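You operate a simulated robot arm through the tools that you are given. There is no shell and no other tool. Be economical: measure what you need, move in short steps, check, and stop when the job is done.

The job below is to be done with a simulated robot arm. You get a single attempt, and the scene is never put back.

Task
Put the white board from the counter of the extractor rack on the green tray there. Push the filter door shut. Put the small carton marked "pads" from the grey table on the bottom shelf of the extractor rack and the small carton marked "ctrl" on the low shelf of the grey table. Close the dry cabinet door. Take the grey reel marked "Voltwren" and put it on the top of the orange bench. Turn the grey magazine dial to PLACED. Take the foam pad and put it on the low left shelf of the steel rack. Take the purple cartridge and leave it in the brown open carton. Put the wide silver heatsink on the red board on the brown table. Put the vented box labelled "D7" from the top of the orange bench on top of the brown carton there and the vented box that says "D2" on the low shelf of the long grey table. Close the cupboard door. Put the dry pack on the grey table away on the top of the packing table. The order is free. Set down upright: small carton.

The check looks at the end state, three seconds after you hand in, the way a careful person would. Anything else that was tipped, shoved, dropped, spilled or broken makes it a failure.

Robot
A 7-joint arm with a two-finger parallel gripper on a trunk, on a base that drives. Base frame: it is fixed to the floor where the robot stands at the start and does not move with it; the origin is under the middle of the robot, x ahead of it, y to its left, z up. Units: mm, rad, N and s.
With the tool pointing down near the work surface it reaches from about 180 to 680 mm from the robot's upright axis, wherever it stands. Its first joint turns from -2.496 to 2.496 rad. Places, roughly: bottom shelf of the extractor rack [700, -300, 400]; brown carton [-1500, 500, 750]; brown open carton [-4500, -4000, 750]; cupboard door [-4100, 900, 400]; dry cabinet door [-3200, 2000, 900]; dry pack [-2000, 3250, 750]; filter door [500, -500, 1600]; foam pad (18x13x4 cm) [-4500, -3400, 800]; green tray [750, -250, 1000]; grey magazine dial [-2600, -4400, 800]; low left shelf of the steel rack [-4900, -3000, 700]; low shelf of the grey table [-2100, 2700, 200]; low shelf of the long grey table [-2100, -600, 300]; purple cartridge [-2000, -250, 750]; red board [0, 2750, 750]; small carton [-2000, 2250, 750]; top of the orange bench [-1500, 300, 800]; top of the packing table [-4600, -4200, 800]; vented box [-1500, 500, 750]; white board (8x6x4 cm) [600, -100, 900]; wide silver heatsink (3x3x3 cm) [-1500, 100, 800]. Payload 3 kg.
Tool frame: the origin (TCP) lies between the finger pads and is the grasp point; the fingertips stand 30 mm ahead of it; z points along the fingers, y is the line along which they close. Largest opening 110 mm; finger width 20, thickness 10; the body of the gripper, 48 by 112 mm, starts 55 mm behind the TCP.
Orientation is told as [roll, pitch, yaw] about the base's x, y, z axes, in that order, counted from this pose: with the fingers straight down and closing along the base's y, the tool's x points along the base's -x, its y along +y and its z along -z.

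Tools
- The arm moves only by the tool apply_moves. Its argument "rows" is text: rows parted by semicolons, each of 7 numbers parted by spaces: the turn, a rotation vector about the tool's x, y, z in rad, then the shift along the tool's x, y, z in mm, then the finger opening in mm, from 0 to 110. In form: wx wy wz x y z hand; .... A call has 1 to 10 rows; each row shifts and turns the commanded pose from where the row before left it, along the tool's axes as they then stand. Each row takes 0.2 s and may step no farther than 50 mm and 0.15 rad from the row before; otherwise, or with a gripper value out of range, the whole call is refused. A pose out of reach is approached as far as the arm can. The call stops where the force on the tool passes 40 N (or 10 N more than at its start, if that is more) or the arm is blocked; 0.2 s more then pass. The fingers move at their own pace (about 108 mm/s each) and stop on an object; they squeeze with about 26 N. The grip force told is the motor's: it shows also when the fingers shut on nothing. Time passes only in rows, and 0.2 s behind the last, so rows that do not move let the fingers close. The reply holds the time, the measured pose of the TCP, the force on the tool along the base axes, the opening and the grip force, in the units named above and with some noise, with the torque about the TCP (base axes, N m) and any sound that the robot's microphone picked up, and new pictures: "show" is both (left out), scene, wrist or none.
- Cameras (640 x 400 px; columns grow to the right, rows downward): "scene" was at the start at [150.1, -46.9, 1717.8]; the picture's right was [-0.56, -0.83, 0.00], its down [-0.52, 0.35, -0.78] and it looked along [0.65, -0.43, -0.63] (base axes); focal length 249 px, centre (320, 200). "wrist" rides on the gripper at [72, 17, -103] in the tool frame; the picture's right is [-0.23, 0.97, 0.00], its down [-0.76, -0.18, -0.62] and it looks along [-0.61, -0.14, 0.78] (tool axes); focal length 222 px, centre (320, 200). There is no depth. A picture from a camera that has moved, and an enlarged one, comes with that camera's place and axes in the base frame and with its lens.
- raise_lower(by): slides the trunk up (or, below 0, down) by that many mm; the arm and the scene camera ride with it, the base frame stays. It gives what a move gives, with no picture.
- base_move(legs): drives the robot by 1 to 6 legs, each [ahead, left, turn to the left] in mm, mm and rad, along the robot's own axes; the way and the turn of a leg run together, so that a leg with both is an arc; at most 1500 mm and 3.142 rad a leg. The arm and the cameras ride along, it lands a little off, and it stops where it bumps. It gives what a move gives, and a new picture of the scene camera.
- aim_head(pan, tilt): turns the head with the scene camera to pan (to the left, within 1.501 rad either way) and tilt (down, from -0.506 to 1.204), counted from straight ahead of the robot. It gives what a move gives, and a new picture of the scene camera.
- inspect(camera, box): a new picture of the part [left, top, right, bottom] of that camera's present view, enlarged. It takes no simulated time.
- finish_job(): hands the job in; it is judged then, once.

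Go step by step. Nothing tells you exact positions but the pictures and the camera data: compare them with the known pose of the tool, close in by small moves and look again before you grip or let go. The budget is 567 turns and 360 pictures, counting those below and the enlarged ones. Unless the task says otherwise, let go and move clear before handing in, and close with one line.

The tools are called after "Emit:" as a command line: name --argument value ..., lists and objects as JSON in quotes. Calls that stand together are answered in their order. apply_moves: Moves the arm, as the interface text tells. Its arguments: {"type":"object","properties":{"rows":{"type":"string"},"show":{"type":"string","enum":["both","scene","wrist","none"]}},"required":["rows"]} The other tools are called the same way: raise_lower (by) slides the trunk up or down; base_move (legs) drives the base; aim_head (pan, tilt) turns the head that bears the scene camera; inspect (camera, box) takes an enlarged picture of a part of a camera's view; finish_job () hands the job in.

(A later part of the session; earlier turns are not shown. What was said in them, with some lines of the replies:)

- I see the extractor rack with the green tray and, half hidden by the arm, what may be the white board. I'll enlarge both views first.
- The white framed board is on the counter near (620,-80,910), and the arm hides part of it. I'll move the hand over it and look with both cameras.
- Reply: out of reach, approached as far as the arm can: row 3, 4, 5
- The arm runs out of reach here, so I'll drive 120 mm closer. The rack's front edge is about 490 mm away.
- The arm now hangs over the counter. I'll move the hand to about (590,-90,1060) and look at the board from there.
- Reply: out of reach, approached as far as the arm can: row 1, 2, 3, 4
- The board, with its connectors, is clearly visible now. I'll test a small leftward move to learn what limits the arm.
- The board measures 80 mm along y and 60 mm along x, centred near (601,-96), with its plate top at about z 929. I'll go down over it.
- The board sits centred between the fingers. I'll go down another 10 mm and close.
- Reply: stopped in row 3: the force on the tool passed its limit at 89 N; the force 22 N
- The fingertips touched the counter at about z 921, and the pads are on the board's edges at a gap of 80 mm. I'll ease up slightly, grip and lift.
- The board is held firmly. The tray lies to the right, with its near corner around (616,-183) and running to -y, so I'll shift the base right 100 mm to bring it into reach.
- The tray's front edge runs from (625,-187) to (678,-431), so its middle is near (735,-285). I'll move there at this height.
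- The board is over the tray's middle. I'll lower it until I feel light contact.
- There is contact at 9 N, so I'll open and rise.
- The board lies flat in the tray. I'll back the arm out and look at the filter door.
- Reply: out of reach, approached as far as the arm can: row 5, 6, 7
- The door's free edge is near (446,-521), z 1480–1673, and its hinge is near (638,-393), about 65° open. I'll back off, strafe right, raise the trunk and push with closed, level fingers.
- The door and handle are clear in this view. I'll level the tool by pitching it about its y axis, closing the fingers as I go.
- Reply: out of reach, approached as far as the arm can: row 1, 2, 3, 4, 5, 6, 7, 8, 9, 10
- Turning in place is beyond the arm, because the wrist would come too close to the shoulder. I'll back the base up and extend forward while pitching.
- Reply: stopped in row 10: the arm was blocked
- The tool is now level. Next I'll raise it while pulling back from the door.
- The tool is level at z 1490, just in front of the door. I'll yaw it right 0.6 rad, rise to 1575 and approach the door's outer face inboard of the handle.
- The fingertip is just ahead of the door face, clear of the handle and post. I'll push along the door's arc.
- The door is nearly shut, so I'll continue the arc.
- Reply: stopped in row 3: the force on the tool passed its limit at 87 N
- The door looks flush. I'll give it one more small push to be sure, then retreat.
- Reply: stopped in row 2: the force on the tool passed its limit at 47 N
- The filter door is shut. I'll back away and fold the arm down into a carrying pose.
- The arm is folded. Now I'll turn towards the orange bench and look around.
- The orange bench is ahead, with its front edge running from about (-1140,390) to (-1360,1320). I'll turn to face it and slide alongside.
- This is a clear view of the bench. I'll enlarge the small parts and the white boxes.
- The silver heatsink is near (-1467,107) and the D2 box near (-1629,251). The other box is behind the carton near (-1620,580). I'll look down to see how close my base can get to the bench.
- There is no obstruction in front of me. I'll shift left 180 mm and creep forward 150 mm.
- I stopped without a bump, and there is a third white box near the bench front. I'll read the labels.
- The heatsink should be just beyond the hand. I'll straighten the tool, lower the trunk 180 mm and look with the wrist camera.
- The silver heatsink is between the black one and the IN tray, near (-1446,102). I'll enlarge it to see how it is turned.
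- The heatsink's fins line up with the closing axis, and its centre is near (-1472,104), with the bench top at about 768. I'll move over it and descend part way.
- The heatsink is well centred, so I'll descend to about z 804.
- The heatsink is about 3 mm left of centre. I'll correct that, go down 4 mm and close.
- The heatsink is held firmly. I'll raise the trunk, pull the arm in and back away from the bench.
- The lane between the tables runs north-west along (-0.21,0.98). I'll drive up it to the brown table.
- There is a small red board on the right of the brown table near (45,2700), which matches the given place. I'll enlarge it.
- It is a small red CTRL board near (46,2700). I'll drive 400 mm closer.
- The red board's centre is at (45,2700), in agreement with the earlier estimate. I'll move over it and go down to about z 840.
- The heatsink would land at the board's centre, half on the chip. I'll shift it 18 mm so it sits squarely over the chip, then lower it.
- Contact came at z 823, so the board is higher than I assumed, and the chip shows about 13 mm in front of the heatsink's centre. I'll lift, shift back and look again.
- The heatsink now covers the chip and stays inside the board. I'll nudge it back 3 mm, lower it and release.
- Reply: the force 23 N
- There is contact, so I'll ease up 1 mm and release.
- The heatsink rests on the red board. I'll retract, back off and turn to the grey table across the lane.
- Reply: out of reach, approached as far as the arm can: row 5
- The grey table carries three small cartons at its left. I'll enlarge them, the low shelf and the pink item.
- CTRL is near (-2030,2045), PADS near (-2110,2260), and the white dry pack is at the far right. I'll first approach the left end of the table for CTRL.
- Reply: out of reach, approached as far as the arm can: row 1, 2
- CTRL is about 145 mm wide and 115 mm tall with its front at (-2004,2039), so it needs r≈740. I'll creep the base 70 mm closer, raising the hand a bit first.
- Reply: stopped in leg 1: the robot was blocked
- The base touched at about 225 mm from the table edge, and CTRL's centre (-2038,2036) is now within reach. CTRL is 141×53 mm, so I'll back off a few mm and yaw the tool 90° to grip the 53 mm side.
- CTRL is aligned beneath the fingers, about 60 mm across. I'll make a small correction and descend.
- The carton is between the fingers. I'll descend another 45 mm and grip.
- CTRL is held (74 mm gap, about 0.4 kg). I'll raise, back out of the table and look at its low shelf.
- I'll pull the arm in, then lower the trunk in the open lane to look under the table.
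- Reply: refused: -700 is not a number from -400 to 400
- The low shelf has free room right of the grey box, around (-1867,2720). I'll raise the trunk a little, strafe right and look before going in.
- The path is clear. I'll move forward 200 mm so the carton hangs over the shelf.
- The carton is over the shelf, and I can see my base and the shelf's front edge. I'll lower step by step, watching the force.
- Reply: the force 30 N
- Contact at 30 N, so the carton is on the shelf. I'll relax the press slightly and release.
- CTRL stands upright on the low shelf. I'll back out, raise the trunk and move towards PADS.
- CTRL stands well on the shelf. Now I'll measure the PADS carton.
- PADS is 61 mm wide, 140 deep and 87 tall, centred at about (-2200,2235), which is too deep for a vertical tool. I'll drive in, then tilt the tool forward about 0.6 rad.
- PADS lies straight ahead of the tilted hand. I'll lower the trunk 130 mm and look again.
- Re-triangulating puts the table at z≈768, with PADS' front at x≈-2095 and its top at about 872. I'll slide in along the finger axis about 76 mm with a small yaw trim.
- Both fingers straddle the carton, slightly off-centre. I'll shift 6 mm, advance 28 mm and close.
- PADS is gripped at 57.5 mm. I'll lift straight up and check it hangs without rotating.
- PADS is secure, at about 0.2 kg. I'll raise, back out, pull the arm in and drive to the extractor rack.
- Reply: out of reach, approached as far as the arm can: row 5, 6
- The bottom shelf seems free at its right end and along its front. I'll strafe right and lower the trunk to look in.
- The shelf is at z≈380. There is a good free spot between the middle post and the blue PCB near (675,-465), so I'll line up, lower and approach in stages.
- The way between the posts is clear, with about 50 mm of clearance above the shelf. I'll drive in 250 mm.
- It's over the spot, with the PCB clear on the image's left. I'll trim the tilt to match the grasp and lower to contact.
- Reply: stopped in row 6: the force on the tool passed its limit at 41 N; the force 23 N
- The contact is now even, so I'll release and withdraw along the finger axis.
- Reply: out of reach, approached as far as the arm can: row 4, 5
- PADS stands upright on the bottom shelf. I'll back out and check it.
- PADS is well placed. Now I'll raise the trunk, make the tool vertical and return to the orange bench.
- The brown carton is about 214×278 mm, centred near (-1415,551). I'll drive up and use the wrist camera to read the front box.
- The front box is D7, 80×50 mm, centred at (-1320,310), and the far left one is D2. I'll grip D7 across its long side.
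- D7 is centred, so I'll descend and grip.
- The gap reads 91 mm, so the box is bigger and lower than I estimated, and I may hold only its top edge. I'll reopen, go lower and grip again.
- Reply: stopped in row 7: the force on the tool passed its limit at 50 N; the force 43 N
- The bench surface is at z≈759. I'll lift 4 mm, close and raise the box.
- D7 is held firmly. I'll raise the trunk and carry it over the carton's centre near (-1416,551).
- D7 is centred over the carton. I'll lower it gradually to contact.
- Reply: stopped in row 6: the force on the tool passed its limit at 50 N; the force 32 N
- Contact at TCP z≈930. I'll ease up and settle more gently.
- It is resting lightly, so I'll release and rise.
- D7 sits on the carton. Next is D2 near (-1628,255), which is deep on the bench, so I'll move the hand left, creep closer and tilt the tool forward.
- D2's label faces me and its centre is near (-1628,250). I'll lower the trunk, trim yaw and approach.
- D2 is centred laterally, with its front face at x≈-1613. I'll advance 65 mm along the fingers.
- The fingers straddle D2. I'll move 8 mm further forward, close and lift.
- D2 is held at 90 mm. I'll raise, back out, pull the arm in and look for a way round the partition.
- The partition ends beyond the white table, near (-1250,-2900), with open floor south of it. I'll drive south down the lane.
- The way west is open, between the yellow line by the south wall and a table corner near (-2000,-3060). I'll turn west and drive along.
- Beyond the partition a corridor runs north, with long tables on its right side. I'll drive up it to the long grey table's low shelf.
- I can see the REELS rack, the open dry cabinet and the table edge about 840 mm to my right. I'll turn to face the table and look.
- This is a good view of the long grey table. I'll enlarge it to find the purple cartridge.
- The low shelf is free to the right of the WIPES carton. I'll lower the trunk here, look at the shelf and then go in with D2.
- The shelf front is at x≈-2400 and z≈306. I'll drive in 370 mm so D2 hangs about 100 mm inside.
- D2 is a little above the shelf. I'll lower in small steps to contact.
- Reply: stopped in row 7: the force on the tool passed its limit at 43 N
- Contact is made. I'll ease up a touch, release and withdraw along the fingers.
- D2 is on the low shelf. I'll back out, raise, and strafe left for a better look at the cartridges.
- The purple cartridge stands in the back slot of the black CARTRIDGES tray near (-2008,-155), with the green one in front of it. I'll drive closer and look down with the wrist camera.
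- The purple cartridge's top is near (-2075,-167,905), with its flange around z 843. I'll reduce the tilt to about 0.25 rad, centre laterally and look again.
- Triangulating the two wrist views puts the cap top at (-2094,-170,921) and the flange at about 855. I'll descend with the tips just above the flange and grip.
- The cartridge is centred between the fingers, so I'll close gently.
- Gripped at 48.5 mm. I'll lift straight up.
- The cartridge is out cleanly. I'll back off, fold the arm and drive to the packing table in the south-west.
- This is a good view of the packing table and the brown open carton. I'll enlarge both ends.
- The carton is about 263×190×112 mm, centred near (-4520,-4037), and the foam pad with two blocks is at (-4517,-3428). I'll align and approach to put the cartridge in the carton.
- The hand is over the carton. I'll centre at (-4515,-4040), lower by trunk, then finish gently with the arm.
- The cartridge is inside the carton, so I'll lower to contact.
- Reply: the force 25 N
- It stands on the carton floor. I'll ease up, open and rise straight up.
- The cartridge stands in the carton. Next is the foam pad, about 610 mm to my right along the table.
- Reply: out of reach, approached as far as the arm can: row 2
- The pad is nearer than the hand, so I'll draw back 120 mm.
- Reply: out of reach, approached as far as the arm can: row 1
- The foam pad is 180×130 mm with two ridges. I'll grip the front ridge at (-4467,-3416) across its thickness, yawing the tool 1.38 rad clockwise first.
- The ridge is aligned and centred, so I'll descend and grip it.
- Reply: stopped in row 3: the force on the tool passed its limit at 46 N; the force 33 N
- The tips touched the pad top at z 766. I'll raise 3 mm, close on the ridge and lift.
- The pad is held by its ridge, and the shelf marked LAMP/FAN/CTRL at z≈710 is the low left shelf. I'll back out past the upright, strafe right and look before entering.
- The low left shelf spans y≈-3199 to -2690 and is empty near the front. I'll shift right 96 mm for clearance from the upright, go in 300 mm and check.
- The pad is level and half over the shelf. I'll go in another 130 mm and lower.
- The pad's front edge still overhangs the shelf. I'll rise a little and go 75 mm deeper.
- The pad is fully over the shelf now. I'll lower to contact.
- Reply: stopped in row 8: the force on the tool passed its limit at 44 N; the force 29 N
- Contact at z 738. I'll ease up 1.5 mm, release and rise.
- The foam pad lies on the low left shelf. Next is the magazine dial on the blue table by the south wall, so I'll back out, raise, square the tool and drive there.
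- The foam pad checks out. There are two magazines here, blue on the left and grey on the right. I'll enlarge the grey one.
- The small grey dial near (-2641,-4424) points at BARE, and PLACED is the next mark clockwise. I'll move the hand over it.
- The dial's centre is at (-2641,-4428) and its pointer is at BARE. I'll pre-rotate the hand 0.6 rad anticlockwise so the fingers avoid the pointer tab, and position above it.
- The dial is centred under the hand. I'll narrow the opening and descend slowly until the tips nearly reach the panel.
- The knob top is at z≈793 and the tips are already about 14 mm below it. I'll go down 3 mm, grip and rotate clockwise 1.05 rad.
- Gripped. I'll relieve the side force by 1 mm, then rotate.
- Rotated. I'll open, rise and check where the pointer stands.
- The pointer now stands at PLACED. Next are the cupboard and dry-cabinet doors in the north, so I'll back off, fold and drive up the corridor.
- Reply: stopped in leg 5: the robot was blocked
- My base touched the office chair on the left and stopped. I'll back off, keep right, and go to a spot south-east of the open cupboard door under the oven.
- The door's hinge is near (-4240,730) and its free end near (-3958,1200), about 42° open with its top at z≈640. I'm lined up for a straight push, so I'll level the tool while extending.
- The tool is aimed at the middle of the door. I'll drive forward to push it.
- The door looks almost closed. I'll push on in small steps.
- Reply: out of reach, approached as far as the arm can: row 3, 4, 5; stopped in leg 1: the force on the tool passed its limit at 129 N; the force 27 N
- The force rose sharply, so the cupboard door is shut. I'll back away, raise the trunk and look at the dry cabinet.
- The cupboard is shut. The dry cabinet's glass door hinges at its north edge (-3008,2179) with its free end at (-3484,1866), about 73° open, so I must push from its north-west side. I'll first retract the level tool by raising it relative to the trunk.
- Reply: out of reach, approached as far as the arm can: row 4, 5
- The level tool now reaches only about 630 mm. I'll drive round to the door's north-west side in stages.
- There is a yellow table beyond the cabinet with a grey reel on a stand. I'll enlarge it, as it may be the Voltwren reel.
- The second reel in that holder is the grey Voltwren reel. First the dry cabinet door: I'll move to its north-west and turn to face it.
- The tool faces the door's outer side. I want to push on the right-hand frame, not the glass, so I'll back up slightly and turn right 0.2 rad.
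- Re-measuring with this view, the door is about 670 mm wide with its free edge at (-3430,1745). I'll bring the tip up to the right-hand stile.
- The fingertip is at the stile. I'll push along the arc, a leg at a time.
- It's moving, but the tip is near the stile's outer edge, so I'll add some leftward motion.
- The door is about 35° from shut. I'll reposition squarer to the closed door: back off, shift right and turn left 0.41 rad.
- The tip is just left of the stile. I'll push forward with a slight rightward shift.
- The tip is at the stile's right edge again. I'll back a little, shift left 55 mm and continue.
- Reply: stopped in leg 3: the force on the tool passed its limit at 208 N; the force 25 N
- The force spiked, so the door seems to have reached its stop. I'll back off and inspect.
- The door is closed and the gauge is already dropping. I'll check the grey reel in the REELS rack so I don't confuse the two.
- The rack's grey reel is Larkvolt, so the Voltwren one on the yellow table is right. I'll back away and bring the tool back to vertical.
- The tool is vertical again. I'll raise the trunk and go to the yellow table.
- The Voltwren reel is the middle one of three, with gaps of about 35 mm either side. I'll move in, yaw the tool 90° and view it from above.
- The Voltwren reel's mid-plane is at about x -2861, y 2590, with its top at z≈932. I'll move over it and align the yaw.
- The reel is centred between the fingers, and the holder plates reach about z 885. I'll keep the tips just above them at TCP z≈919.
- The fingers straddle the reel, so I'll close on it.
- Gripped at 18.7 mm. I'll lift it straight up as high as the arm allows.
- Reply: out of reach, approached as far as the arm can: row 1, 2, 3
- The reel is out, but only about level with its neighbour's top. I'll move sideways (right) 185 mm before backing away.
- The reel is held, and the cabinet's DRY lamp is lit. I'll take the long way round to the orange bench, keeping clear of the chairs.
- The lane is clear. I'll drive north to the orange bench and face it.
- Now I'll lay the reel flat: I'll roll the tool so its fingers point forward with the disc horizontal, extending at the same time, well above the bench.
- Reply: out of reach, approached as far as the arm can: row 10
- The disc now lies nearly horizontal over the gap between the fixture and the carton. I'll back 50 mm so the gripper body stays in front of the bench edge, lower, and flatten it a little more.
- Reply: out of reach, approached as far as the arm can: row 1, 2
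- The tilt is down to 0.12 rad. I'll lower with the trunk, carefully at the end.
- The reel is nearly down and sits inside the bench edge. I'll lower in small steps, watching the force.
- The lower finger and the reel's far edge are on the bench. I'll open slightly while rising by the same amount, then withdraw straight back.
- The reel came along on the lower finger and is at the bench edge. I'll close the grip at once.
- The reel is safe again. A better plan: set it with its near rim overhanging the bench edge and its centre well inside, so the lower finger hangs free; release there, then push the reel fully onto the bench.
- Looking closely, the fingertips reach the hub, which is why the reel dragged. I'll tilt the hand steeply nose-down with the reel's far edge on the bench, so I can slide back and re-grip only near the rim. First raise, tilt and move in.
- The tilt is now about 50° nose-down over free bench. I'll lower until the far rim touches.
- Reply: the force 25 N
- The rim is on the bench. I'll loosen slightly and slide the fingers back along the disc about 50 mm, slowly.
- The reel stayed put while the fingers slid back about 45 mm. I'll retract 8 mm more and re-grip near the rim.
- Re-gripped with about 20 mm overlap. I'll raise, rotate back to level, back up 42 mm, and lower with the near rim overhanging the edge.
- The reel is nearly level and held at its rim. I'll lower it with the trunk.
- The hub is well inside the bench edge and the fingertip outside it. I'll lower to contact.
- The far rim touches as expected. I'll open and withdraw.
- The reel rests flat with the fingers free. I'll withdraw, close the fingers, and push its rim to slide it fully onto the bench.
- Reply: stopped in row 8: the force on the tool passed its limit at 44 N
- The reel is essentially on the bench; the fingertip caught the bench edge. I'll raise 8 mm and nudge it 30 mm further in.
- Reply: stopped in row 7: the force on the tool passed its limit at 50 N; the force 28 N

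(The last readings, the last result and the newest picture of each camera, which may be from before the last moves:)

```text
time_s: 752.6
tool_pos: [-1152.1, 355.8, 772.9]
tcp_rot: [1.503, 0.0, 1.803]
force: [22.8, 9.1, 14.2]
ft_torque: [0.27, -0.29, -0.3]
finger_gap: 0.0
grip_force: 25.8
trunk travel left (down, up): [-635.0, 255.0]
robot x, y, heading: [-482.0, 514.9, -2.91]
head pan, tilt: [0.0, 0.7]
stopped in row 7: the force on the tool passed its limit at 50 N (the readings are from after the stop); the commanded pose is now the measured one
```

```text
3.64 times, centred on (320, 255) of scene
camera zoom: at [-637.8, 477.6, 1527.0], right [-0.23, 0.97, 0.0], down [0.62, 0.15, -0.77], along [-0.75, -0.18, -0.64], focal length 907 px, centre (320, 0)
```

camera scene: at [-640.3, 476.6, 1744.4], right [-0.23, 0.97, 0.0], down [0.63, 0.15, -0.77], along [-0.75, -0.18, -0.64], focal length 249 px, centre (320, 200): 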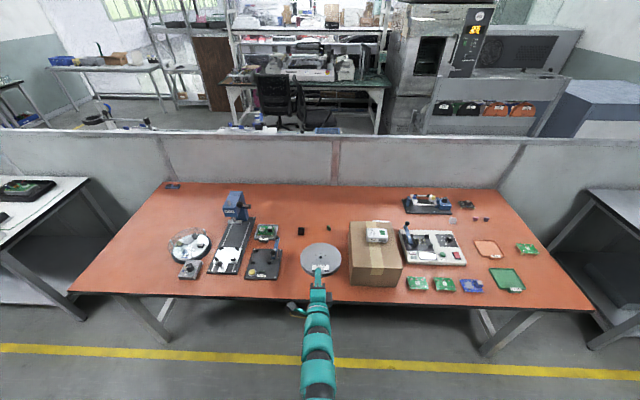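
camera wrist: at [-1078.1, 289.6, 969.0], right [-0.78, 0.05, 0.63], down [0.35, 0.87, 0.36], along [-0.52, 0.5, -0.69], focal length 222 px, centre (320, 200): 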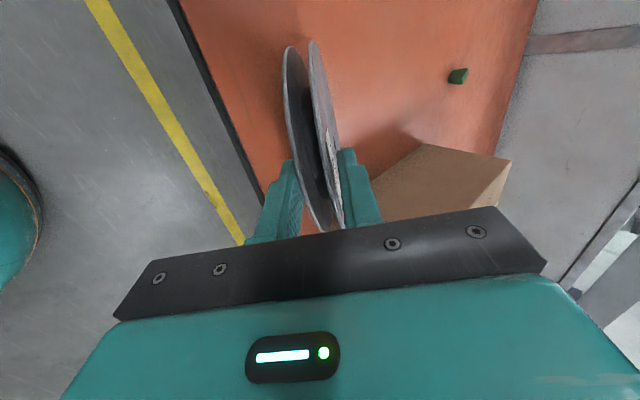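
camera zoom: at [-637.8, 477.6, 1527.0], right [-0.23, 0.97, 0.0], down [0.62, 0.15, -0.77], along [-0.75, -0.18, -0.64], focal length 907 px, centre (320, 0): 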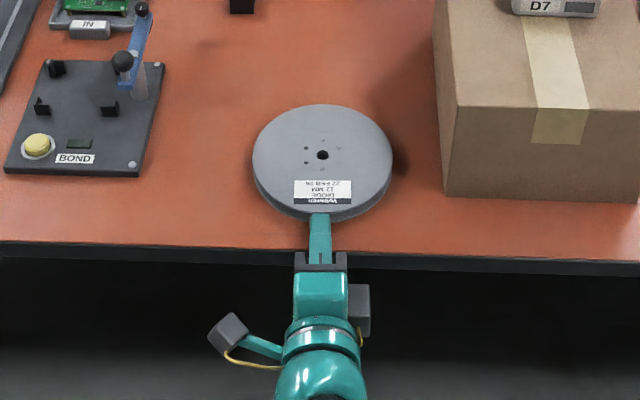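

The reel is now fully on the bench. I'll back away, raise the trunk, return the tool to vertical and square.

Emit:
base_move --legs '[[-200, 0, 0]]'

Emit:
raise_lower --by 250

Emit:
apply_moves --rows "0.15 0 0 0 0 -15 40;0.15 0 0 0 -3 -15 40;0.15 0 0 0 -5 -15 40;0.15 0 0 0 -10 -15 40;0.15 0 0 0 -15 -15 40;0.15 0 0 0 -15 -10 40;0.15 0 0 0 -20 -8 40;0.15 0 0 0 -20 -5 40;0.15 0 0 0 -20 0 40;0.15 0 0 0 -20 0 40" --show "none"

Emit:
apply_moves --rows "0 0 -0.15 0 0 0 40;0 0 -0.15 0 0 0 40;0 0 -0.15 0 0 0 40;0 0 -0.15 0 0 0 40;0 0 -0.15 0 0 0 40;0 0 -0.15 0 0 0 40;0 0 -0.15 0 0 0 40;0 0 -0.15 0 0 0 40;0 0 -0.15 0 0 0 40;0 0 -0.15 0 0 0 40" --show "none"

```text
time_s: 754.2
tool_pos: [-958.0, 398.9, 771.3]
tcp_rot: [1.501, 0.001, 1.808]
force: [1.3, -0.3, -0.3]
ft_torque: [0.01, 0.0, -0.04]
finger_gap: 0.0
grip_force: 26.3
trunk travel left (down, up): [-635.0, 255.0]
robot x, y, heading: [-282.8, 558.7, -2.909]
head pan, tilt: [0.0, 0.7]
camera scene: at [-445.6, 522.7, 1526.3], right [-0.23, 0.97, 0.0], down [0.63, 0.15, -0.77], along [-0.74, -0.18, -0.64], focal length 249 px, centre (320, 200)
```

scene: 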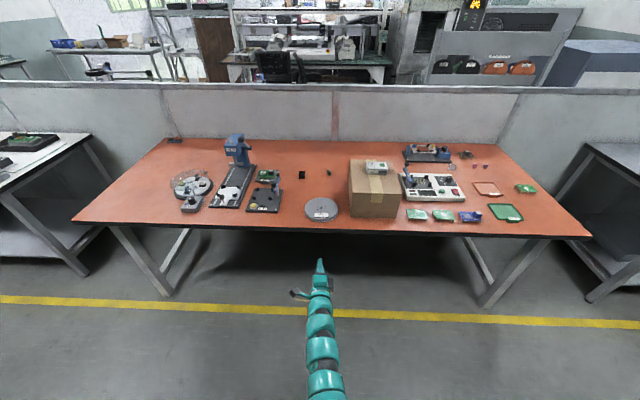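

```text
time_s: 756.8
tool_pos: [-959.0, 399.2, 1020.1]
tcp_rot: [1.501, 0.001, 1.807]
force: [0.1, -0.5, 0.0]
ft_torque: [0.04, -0.01, -0.07]
finger_gap: 0.0
grip_force: 25.9
trunk travel left (down, up): [-885.0, 5.0]
robot x, y, heading: [-288.2, 560.7, -2.907]
head pan, tilt: [0.0, 0.7]
```

```text
time_s: 759.0
tool_pos: [-781.5, 441.2, 998.2]
tcp_rot: [0.0, 0.0, 1.81]
force: [-0.1, 0.0, -0.6]
ft_torque: [-0.01, 0.03, 0.0]
finger_gap: 39.7
grip_force: 0.1
trunk travel left (down, up): [-885.0, 5.0]
robot x, y, heading: [-288.8, 562.3, -2.904]
head pan, tilt: [0.0, 0.7]
```

```text
time_s: 761.1
tool_pos: [-780.7, 442.0, 998.4]
tcp_rot: [0.001, -0.003, -2.975]
force: [-0.7, 0.4, -0.4]
ft_torque: [0.02, 0.03, 0.02]
finger_gap: 40.2
grip_force: 0.0
trunk travel left (down, up): [-885.0, 5.0]
robot x, y, heading: [-285.5, 557.1, -2.904]
head pan, tilt: [0.0, 0.7]
```

Now the dry pack on the grey table. I'll drive up the lane to that table's right part.

Emit:
base_move --legs '[[0, 0, -1.6], [1330, 160, 0], [1327, 159, 0], [0, 0, 1.556]]'

Emit:
aim_head --pan -0.2 --tilt 0.7

```text
time_s: 781.9
tool_pos: [-1627.6, 3012.4, 998.1]
tcp_rot: [0.0, -0.002, -3.017]
force: [0.1, 0.0, 0.5]
ft_torque: [0.01, 0.05, 0.01]
finger_gap: 40.0
grip_force: 0.0
trunk travel left (down, up): [-885.0, 5.0]
robot x, y, heading: [-1125.7, 3112.0, -2.948]
head pan, tilt: [0.0, 0.7]
camera scene: at [-1291.0, 3079.7, 1776.1], right [-0.19, 0.98, 0.0], down [0.63, 0.13, -0.76], along [-0.75, -0.15, -0.64], focal length 249 px, centre (320, 200)
```

scene: 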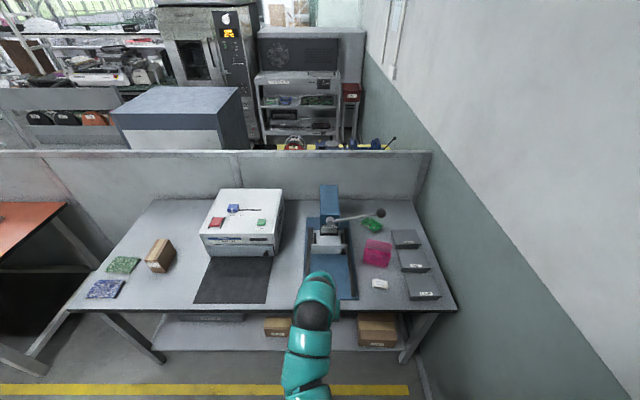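

```text
time_s: 782.6
tool_pos: [-1627.0, 3012.6, 998.0]
tcp_rot: [-0.001, -0.003, -3.016]
force: [-0.8, -0.4, -0.6]
ft_torque: [-0.02, -0.02, -0.05]
finger_gap: 39.9
grip_force: 0.0
trunk travel left (down, up): [-885.0, 5.0]
robot x, y, heading: [-1127.6, 3116.8, -2.942]
head pan, tilt: [-0.201, 0.7]
camera scene: at [-1292.6, 3096.7, 1776.1], right [0.0, 1.0, 0.0], down [0.64, 0.0, -0.76], along [-0.76, 0.0, -0.64], focal length 249 px, centre (320, 200)
```

scene: 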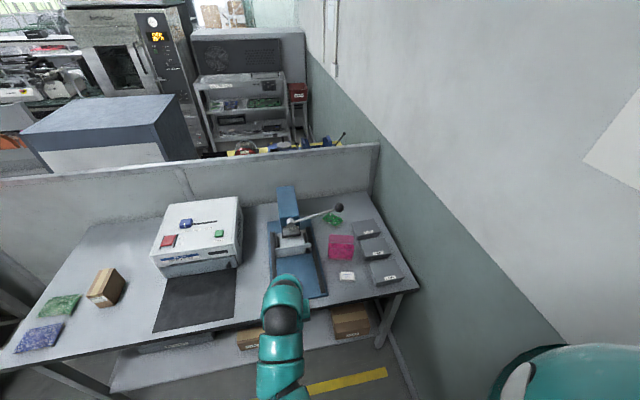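

Emit:
inspect --camera "scene" --box '[310, 200, 420, 300]'

```text
4.00 times, centred on (365, 250) of scene
camera zoom: at [-1292.6, 3096.7, 1776.1], right [0.0, 1.0, 0.0], down [0.64, 0.0, -0.76], along [-0.76, 0.0, -0.64], focal length 998 px, centre (140, 0)
```

zoom: 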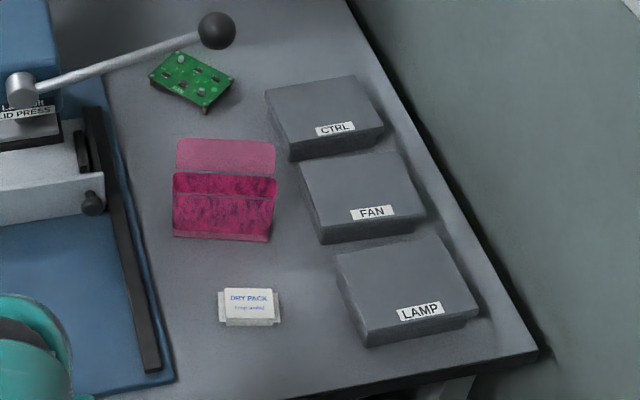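

It is the DRY PACK, near (-1942,3222). I'll move in: right 150 mm, ahead 320 mm.

Emit:
base_move --legs '[[0, -150, 0], [300, 0, 0]]'

Emit:
raise_lower --by -90

Emit:
apply_moves --rows "0 0 0 10 -38 0 95;0 0 0 10 -38 0 95;0 0 0 10 -38 0 95" --show "wrist"

```text
time_s: 785.7
tool_pos: [-1954.3, 3100.8, 998.3]
tcp_rot: [0.001, 0.0, -3.013]
force: [0.4, 0.0, -0.5]
ft_torque: [-0.02, 0.04, -0.05]
finger_gap: 39.9
grip_force: 0.1
trunk travel left (down, up): [-885.0, 5.0]
robot x, y, heading: [-1455.1, 3199.8, -2.941]
head pan, tilt: [-0.201, 0.7]
camera scene: at [-1620.5, 3184.7, 1776.0], right [0.0, 1.0, 0.0], down [0.64, 0.0, -0.76], along [-0.76, 0.0, -0.64], focal length 249 px, centre (320, 200)
```

scene: 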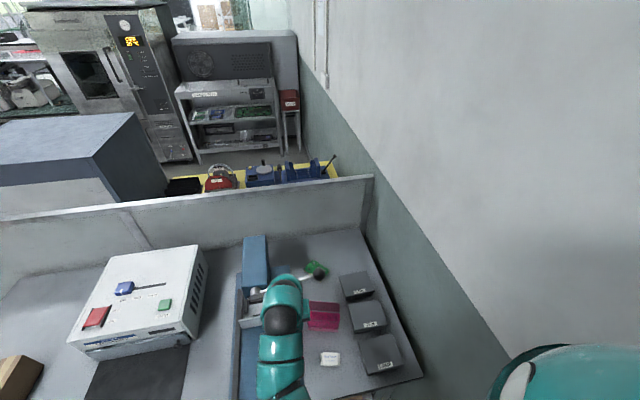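

```text
time_s: 786.9
tool_pos: [-1955.4, 3099.8, 908.7]
tcp_rot: [0.0, -0.001, -3.013]
force: [0.1, 0.9, 0.4]
ft_torque: [-0.04, 0.0, 0.01]
finger_gap: 40.0
grip_force: 0.0
trunk travel left (down, up): [-795.0, 95.0]
robot x, y, heading: [-1462.3, 3198.4, -2.946]
head pan, tilt: [-0.201, 0.7]
```

```text
time_s: 787.7
tool_pos: [-1937.4, 3218.9, 906.6]
tcp_rot: [-0.001, -0.001, -3.012]
force: [0.8, 0.4, -0.9]
ft_torque: [-0.05, 0.0, 0.0]
finger_gap: 95.4
grip_force: 0.1
trunk travel left (down, up): [-795.0, 95.0]
robot x, y, heading: [-1455.0, 3196.5, -2.945]
head pan, tilt: [-0.201, 0.7]
camera wrist: at [-1863.0, 3210.1, 1009.7], right [-0.1, -0.99, 0.0], down [-0.78, 0.08, 0.62], along [-0.62, 0.06, -0.78], focal length 222 px, centre (320, 200)
```

wrist: 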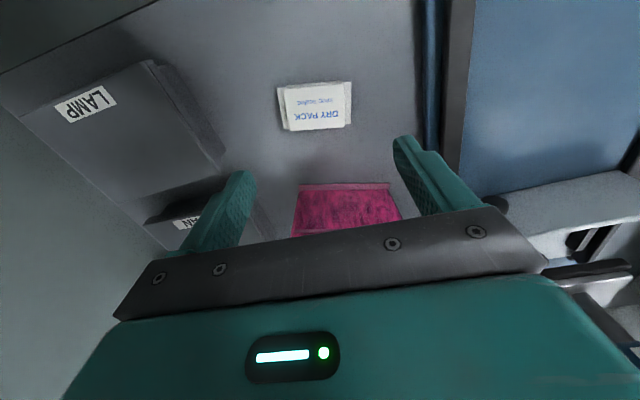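

The dry pack is centred nearly under the hand. I'll trim position and yaw and descend.

Emit:
apply_moves --rows "0 0 0.13 7 -2 0 95;0 0 0 0 0 45 95;0 0 0 0 0 40 95;0 0 0 0 0 15 95" --show "wrist"

```text
time_s: 788.7
tool_pos: [-1934.0, 3220.7, 810.8]
tcp_rot: [-0.001, -0.003, 3.14]
force: [0.2, -0.1, 15.6]
ft_torque: [0.78, -0.16, 0.1]
finger_gap: 95.0
grip_force: 0.1
trunk travel left (down, up): [-795.0, 95.0]
robot x, y, heading: [-1454.9, 3199.1, -2.947]
head pan, tilt: [-0.201, 0.7]
camera wrist: at [-1859.8, 3203.0, 912.4], right [-0.23, -0.97, 0.0], down [-0.76, 0.18, 0.63], along [-0.61, 0.14, -0.78], focal length 222 px, centre (320, 200)
```

wrist: 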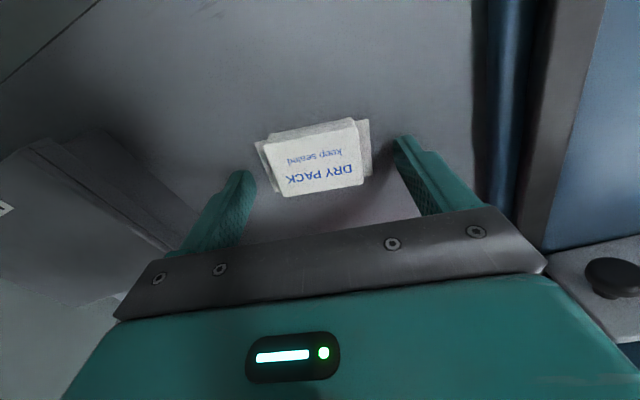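

There is an unexpected 15 N contact at TCP z 811. I'll rise a little and inspect both fingers.

Emit:
apply_moves --rows "0 0 0 0 0 -8 95;0 0 0 0 0 0 95" --show "none"

Emit:
inspect --camera "wrist" --box '[130, 80, 450, 280]'

Emit:
inspect --camera "scene" --box '[230, 240, 430, 390]'

```text
time_s: 789.3
tool_pos: [-1933.0, 3220.9, 816.8]
tcp_rot: [0.0, -0.003, 3.14]
force: [1.0, -0.7, 0.8]
ft_torque: [0.02, 0.02, -0.01]
finger_gap: 95.0
grip_force: 0.1
trunk travel left (down, up): [-795.0, 95.0]
robot x, y, heading: [-1454.9, 3198.3, -2.942]
head pan, tilt: [-0.201, 0.7]
```

```text
2.00 times, centred on (290, 180) of wrist
camera zoom: at [-1860.0, 3203.4, 918.9], right [-0.23, -0.97, 0.0], down [-0.76, 0.18, 0.62], along [-0.61, 0.14, -0.78], focal length 444 px, centre (380, 240)
```

zoom: 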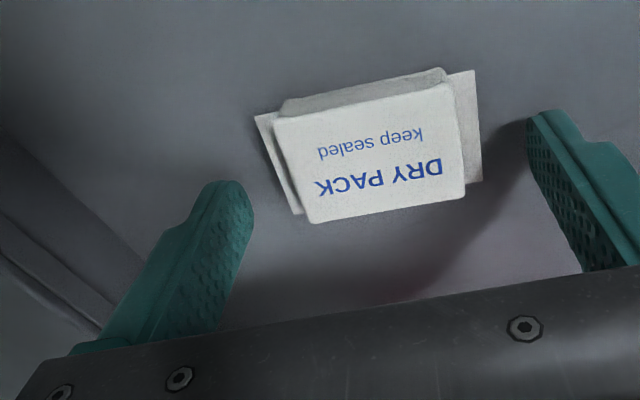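

```text
2.67 times, centred on (330, 315) of scene
camera zoom: at [-1619.9, 3185.0, 1686.0], right [0.0, 1.0, 0.0], down [0.64, 0.0, -0.76], along [-0.76, 0.0, -0.64], focal length 665 px, centre (293, -107)
```

zoom: 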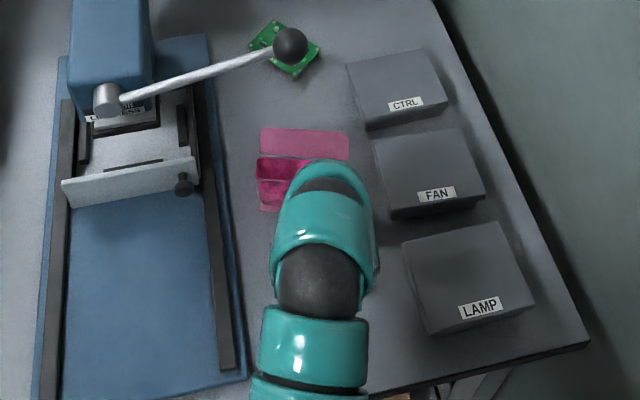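

The grey table's top is simply at z≈781 (consistent with the CTRL and PADS heights), so the fingertips are at the table. I'll grip here, 2 mm above it.

Emit:
apply_moves --rows "0 0 0 0 0 3 95;0 0 0 0 0 0 60;0 0 0 0 0 0 50;0 0 0 0 0 0 50" --show "none"

Emit:
apply_moves --rows "0 0 0 0 0 -15 50;0 0 0 0 0 -40 50;0 0 0 0 0 -40 50" --show "wrist"

```text
time_s: 790.3
tool_pos: [-1933.4, 3220.2, 813.0]
tcp_rot: [0.0, -0.002, 3.14]
force: [-0.9, 0.2, -0.2]
ft_torque: [-0.03, -0.02, -0.03]
finger_gap: 54.6
grip_force: 26.0
trunk travel left (down, up): [-795.0, 95.0]
robot x, y, heading: [-1459.7, 3203.0, -2.941]
head pan, tilt: [-0.201, 0.7]
```

```text
time_s: 791.1
tool_pos: [-1933.2, 3221.7, 907.5]
tcp_rot: [-0.002, 0.0, 3.14]
force: [0.4, -0.8, 0.1]
ft_torque: [-0.01, -0.02, 0.02]
finger_gap: 54.4
grip_force: 26.4
trunk travel left (down, up): [-795.0, 95.0]
robot x, y, heading: [-1455.8, 3199.9, -2.945]
head pan, tilt: [-0.201, 0.7]
camera wrist: at [-1859.4, 3204.2, 1010.0], right [-0.23, -0.97, 0.0], down [-0.76, 0.18, 0.62], along [-0.61, 0.14, -0.78], focal length 222 px, centre (320, 200)
```

wrist: 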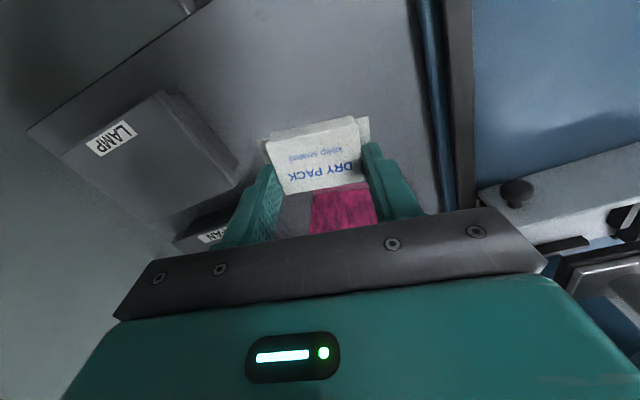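

The dry pack is held. Now the long drive to the packing table: back out, down the lane and round the partition.

Emit:
raise_lower --by 90

Emit:
base_move --legs '[[-340, 0, 0], [0, 0, 1.582], [1450, 0, 0], [1450, 0, 0], [1450, 0, 0], [1450, 0, 0]]'

```text
time_s: 792.4
tool_pos: [-1933.4, 3222.1, 996.3]
tcp_rot: [-0.001, 0.0, 3.141]
force: [-0.1, -0.1, -0.3]
ft_torque: [0.04, -0.03, -0.04]
finger_gap: 54.3
grip_force: 25.9
trunk travel left (down, up): [-885.0, 5.0]
robot x, y, heading: [-1455.4, 3199.5, -2.947]
head pan, tilt: [-0.201, 0.7]
```

```text
time_s: 825.8
tool_pos: [-69.0, -2939.4, 998.1]
tcp_rot: [-0.001, -0.003, -1.589]
force: [0.1, 0.6, -0.2]
ft_torque: [0.0, 0.0, 0.03]
finger_gap: 54.3
grip_force: 26.2
trunk travel left (down, up): [-885.0, 5.0]
robot x, y, heading: [-42.6, -2458.6, -1.388]
head pan, tilt: [-0.201, 0.7]
camera scene: at [-27.5, -2623.9, 1776.1], right [-1.0, 0.02, 0.0], down [0.01, 0.64, -0.76], along [-0.02, -0.76, -0.64], focal length 249 px, centre (320, 200)
```

scene: 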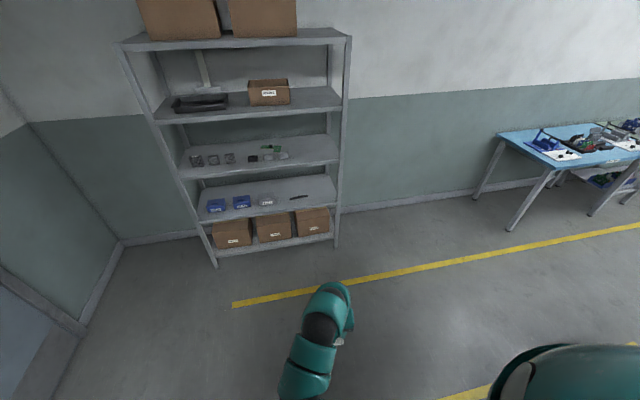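

Emit:
base_move --legs '[[850, 0, 0], [0, 0, -1.545], [1450, 0, 0], [1200, 0, 0], [900, 0, 0], [0, -760, 0]]'

Emit:
aim_head --pan 0 --tilt 0.55

```text
time_s: 854.7
tool_pos: [-4018.6, -3198.2, 997.0]
tcp_rot: [0.001, -0.002, 3.13]
force: [1.1, -0.3, 0.1]
ft_torque: [-0.01, 0.02, -0.01]
finger_gap: 54.0
grip_force: 25.9
trunk travel left (down, up): [-885.0, 5.0]
robot x, y, heading: [-3541.5, -3221.3, -2.95]
head pan, tilt: [-0.201, 0.7]
camera scene: at [-3705.2, -3237.2, 1776.1], right [0.01, 1.0, 0.0], down [0.64, -0.01, -0.76], along [-0.76, 0.01, -0.64], focal length 249 px, centre (320, 200)
```

scene: 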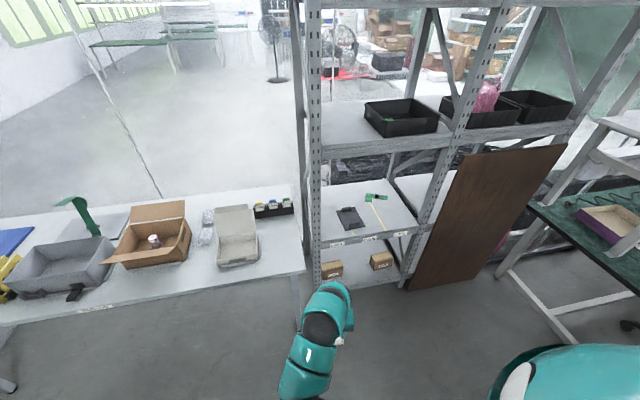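

```text
time_s: 855.4
tool_pos: [-4018.4, -3198.3, 997.4]
tcp_rot: [-0.002, 0.0, 3.131]
force: [-0.2, 0.7, -0.1]
ft_torque: [0.0, 0.01, 0.02]
finger_gap: 54.4
grip_force: 26.2
trunk travel left (down, up): [-885.0, 5.0]
robot x, y, heading: [-3538.8, -3226.7, -2.958]
head pan, tilt: [0.0, 0.55]
camera scene: at [-3708.3, -3255.7, 1789.2], right [-0.19, 0.98, 0.0], down [0.51, 0.1, -0.85], along [-0.84, -0.16, -0.52], focal length 249 px, centre (320, 200)
```

scene: 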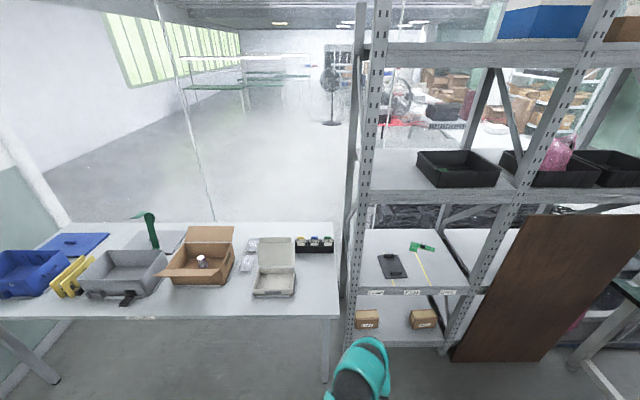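

Both the foam pad and cartridge look right. I'll take the dry pack to the free spot at the table's right end, near (-4500,-3430).

Emit:
base_move --legs '[[0, 139, 0], [515, 0, 0]]'

Emit:
raise_lower --by -120

Emit:
apply_moves --rows "0 0 0 0 0 0 50" --show "wrist"

```text
time_s: 859.3
tool_pos: [-4503.6, -3430.4, 996.7]
tcp_rot: [-0.001, 0.0, 3.133]
force: [-0.6, -0.7, 0.0]
ft_torque: [-0.04, 0.01, -0.02]
finger_gap: 54.3
grip_force: 25.4
trunk travel left (down, up): [-885.0, 5.0]
robot x, y, heading: [-4024.5, -3453.1, -2.952]
head pan, tilt: [0.0, 0.55]
camera scene: at [-4194.5, -3487.9, 1789.2], right [-0.19, 0.98, 0.0], down [0.51, 0.1, -0.85], along [-0.84, -0.16, -0.52], focal length 249 px, centre (320, 200)
```

scene: 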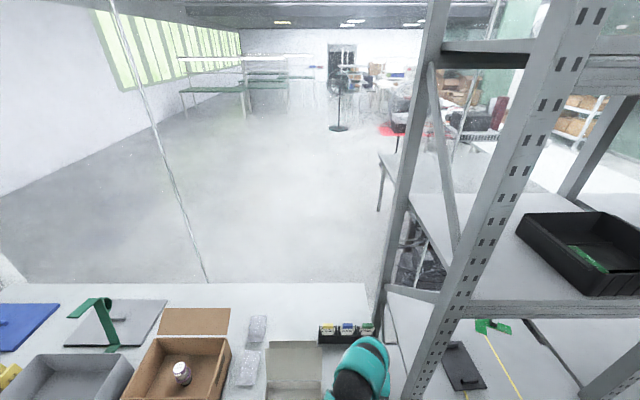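

```text
time_s: 860.8
tool_pos: [-4504.3, -3432.0, 876.0]
tcp_rot: [0.0, -0.001, 3.132]
force: [-0.1, 0.0, 0.0]
ft_torque: [0.0, 0.04, 0.01]
finger_gap: 54.5
grip_force: 25.7
trunk travel left (down, up): [-765.0, 125.0]
robot x, y, heading: [-4025.1, -3455.8, -2.946]
head pan, tilt: [0.0, 0.55]
```

```text
time_s: 861.2
tool_pos: [-4502.7, -3431.3, 877.0]
tcp_rot: [-0.001, -0.002, 3.132]
force: [-0.2, 0.5, -0.2]
ft_torque: [0.03, -0.02, 0.01]
finger_gap: 54.3
grip_force: 26.4
trunk travel left (down, up): [-765.0, 125.0]
robot x, y, heading: [-4025.5, -3456.3, -2.946]
head pan, tilt: [0.0, 0.55]
camera wrist: at [-4430.5, -3449.3, 979.7], right [-0.23, -0.97, 0.0], down [-0.76, 0.18, 0.62], along [-0.61, 0.15, -0.78], focal length 222 px, centre (320, 200)
```

wrist: 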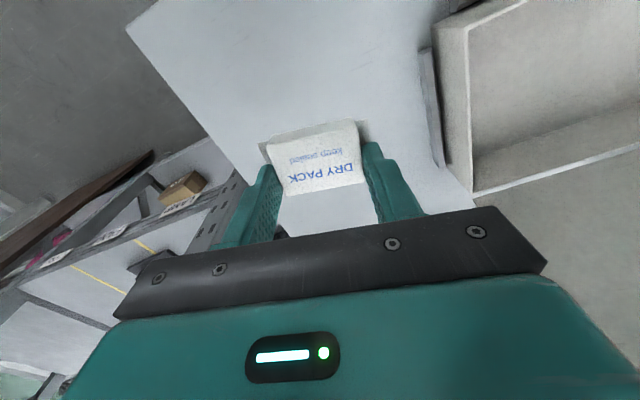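

The spot is clear. I'll lower to contact.

Emit:
apply_moves --rows "0 0 0 0 10 40 50;0 0 0 0 0 30 50;0 0 0 0 0 8 50;0 0 0 0 0 4 50;0 0 0 0 0 3 50;0 0 0 0 0 3 50;0 0 0 0 0 3 50" --show "none"

```text
time_s: 862.8
tool_pos: [-4505.8, -3441.4, 790.6]
tcp_rot: [0.001, -0.01, 3.131]
force: [8.4, -0.4, 19.5]
ft_torque: [0.21, -0.31, -0.13]
finger_gap: 54.6
grip_force: 25.7
trunk travel left (down, up): [-765.0, 125.0]
robot x, y, heading: [-4024.8, -3457.5, -2.952]
head pan, tilt: [0.0, 0.55]
stopped in row 7: the force on the tool passed its limit at 46 N (the readings are from after the stop); the commanded pose is now the measured one
```

Contact is made. I'll ease up, release and rise.

Emit:
apply_moves --rows "0 0 0 0 0 -1.5 50;0 0 0 0 0 0 75;0 0 0 0 0 0 85;0 0 0 0 0 -20 85;0 0 0 0 0 -40 85;0 0 0 0 0 -40 85" --show "wrist"

```text
time_s: 864.2
tool_pos: [-4505.2, -3443.6, 890.7]
tcp_rot: [0.002, -0.005, 3.132]
force: [0.3, 0.0, 0.3]
ft_torque: [0.0, -0.01, -0.02]
finger_gap: 84.7
grip_force: 0.0
trunk travel left (down, up): [-765.0, 125.0]
robot x, y, heading: [-4024.8, -3457.2, -2.945]
head pan, tilt: [0.0, 0.55]
camera wrist: at [-4431.9, -3460.1, 994.4], right [-0.24, -0.97, 0.0], down [-0.76, 0.19, 0.63], along [-0.61, 0.15, -0.78], focal length 222 px, centre (320, 200)
```

wrist: 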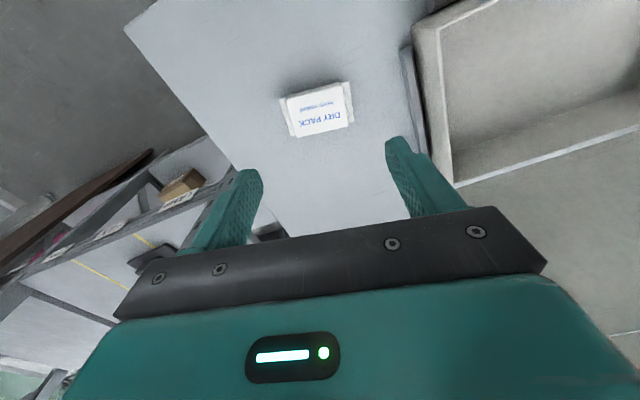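

The dry pack lies on the packing table. I'll move clear before handing in.

Emit:
raise_lower --by 110

Emit:
base_move --legs '[[-400, 0, 0]]'

```text
time_s: 865.6
tool_pos: [-4505.8, -3442.6, 1001.1]
tcp_rot: [-0.001, -0.006, 3.13]
force: [-0.6, -0.6, -0.2]
ft_torque: [0.05, -0.01, -0.01]
finger_gap: 84.7
grip_force: 0.0
trunk travel left (down, up): [-875.0, 15.0]
robot x, y, heading: [-4027.0, -3456.0, -2.948]
head pan, tilt: [0.0, 0.55]
```

```text
time_s: 868.1
tool_pos: [-4113.8, -3366.1, 1001.4]
tcp_rot: [0.003, -0.007, 3.136]
force: [0.1, 0.4, 0.2]
ft_torque: [0.01, -0.03, 0.01]
finger_gap: 85.1
grip_force: 0.1
trunk travel left (down, up): [-875.0, 15.0]
robot x, y, heading: [-3631.0, -3379.3, -2.948]
head pan, tilt: [0.0, 0.55]
camera scene: at [-3800.8, -3411.6, 1779.4], right [-0.19, 0.98, 0.0], down [0.51, 0.1, -0.85], along [-0.84, -0.16, -0.52], focal length 249 px, centre (320, 200)
```

scene: 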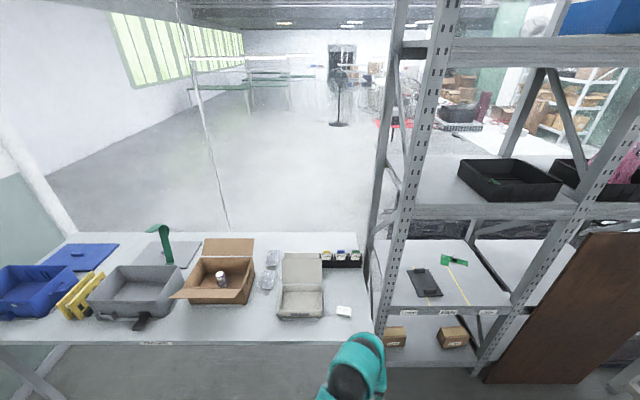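

Every item has been put in its place, and the gripper is empty and clear of everything. I'm handing in now.

Emit:
finish_job

```text
The job is handed in.
```

I've handed in the job with every listed item done and the arm clear; the one thing I can't rule out is that the base, which bumped an office chair in the west corridor, shifted it slightly.
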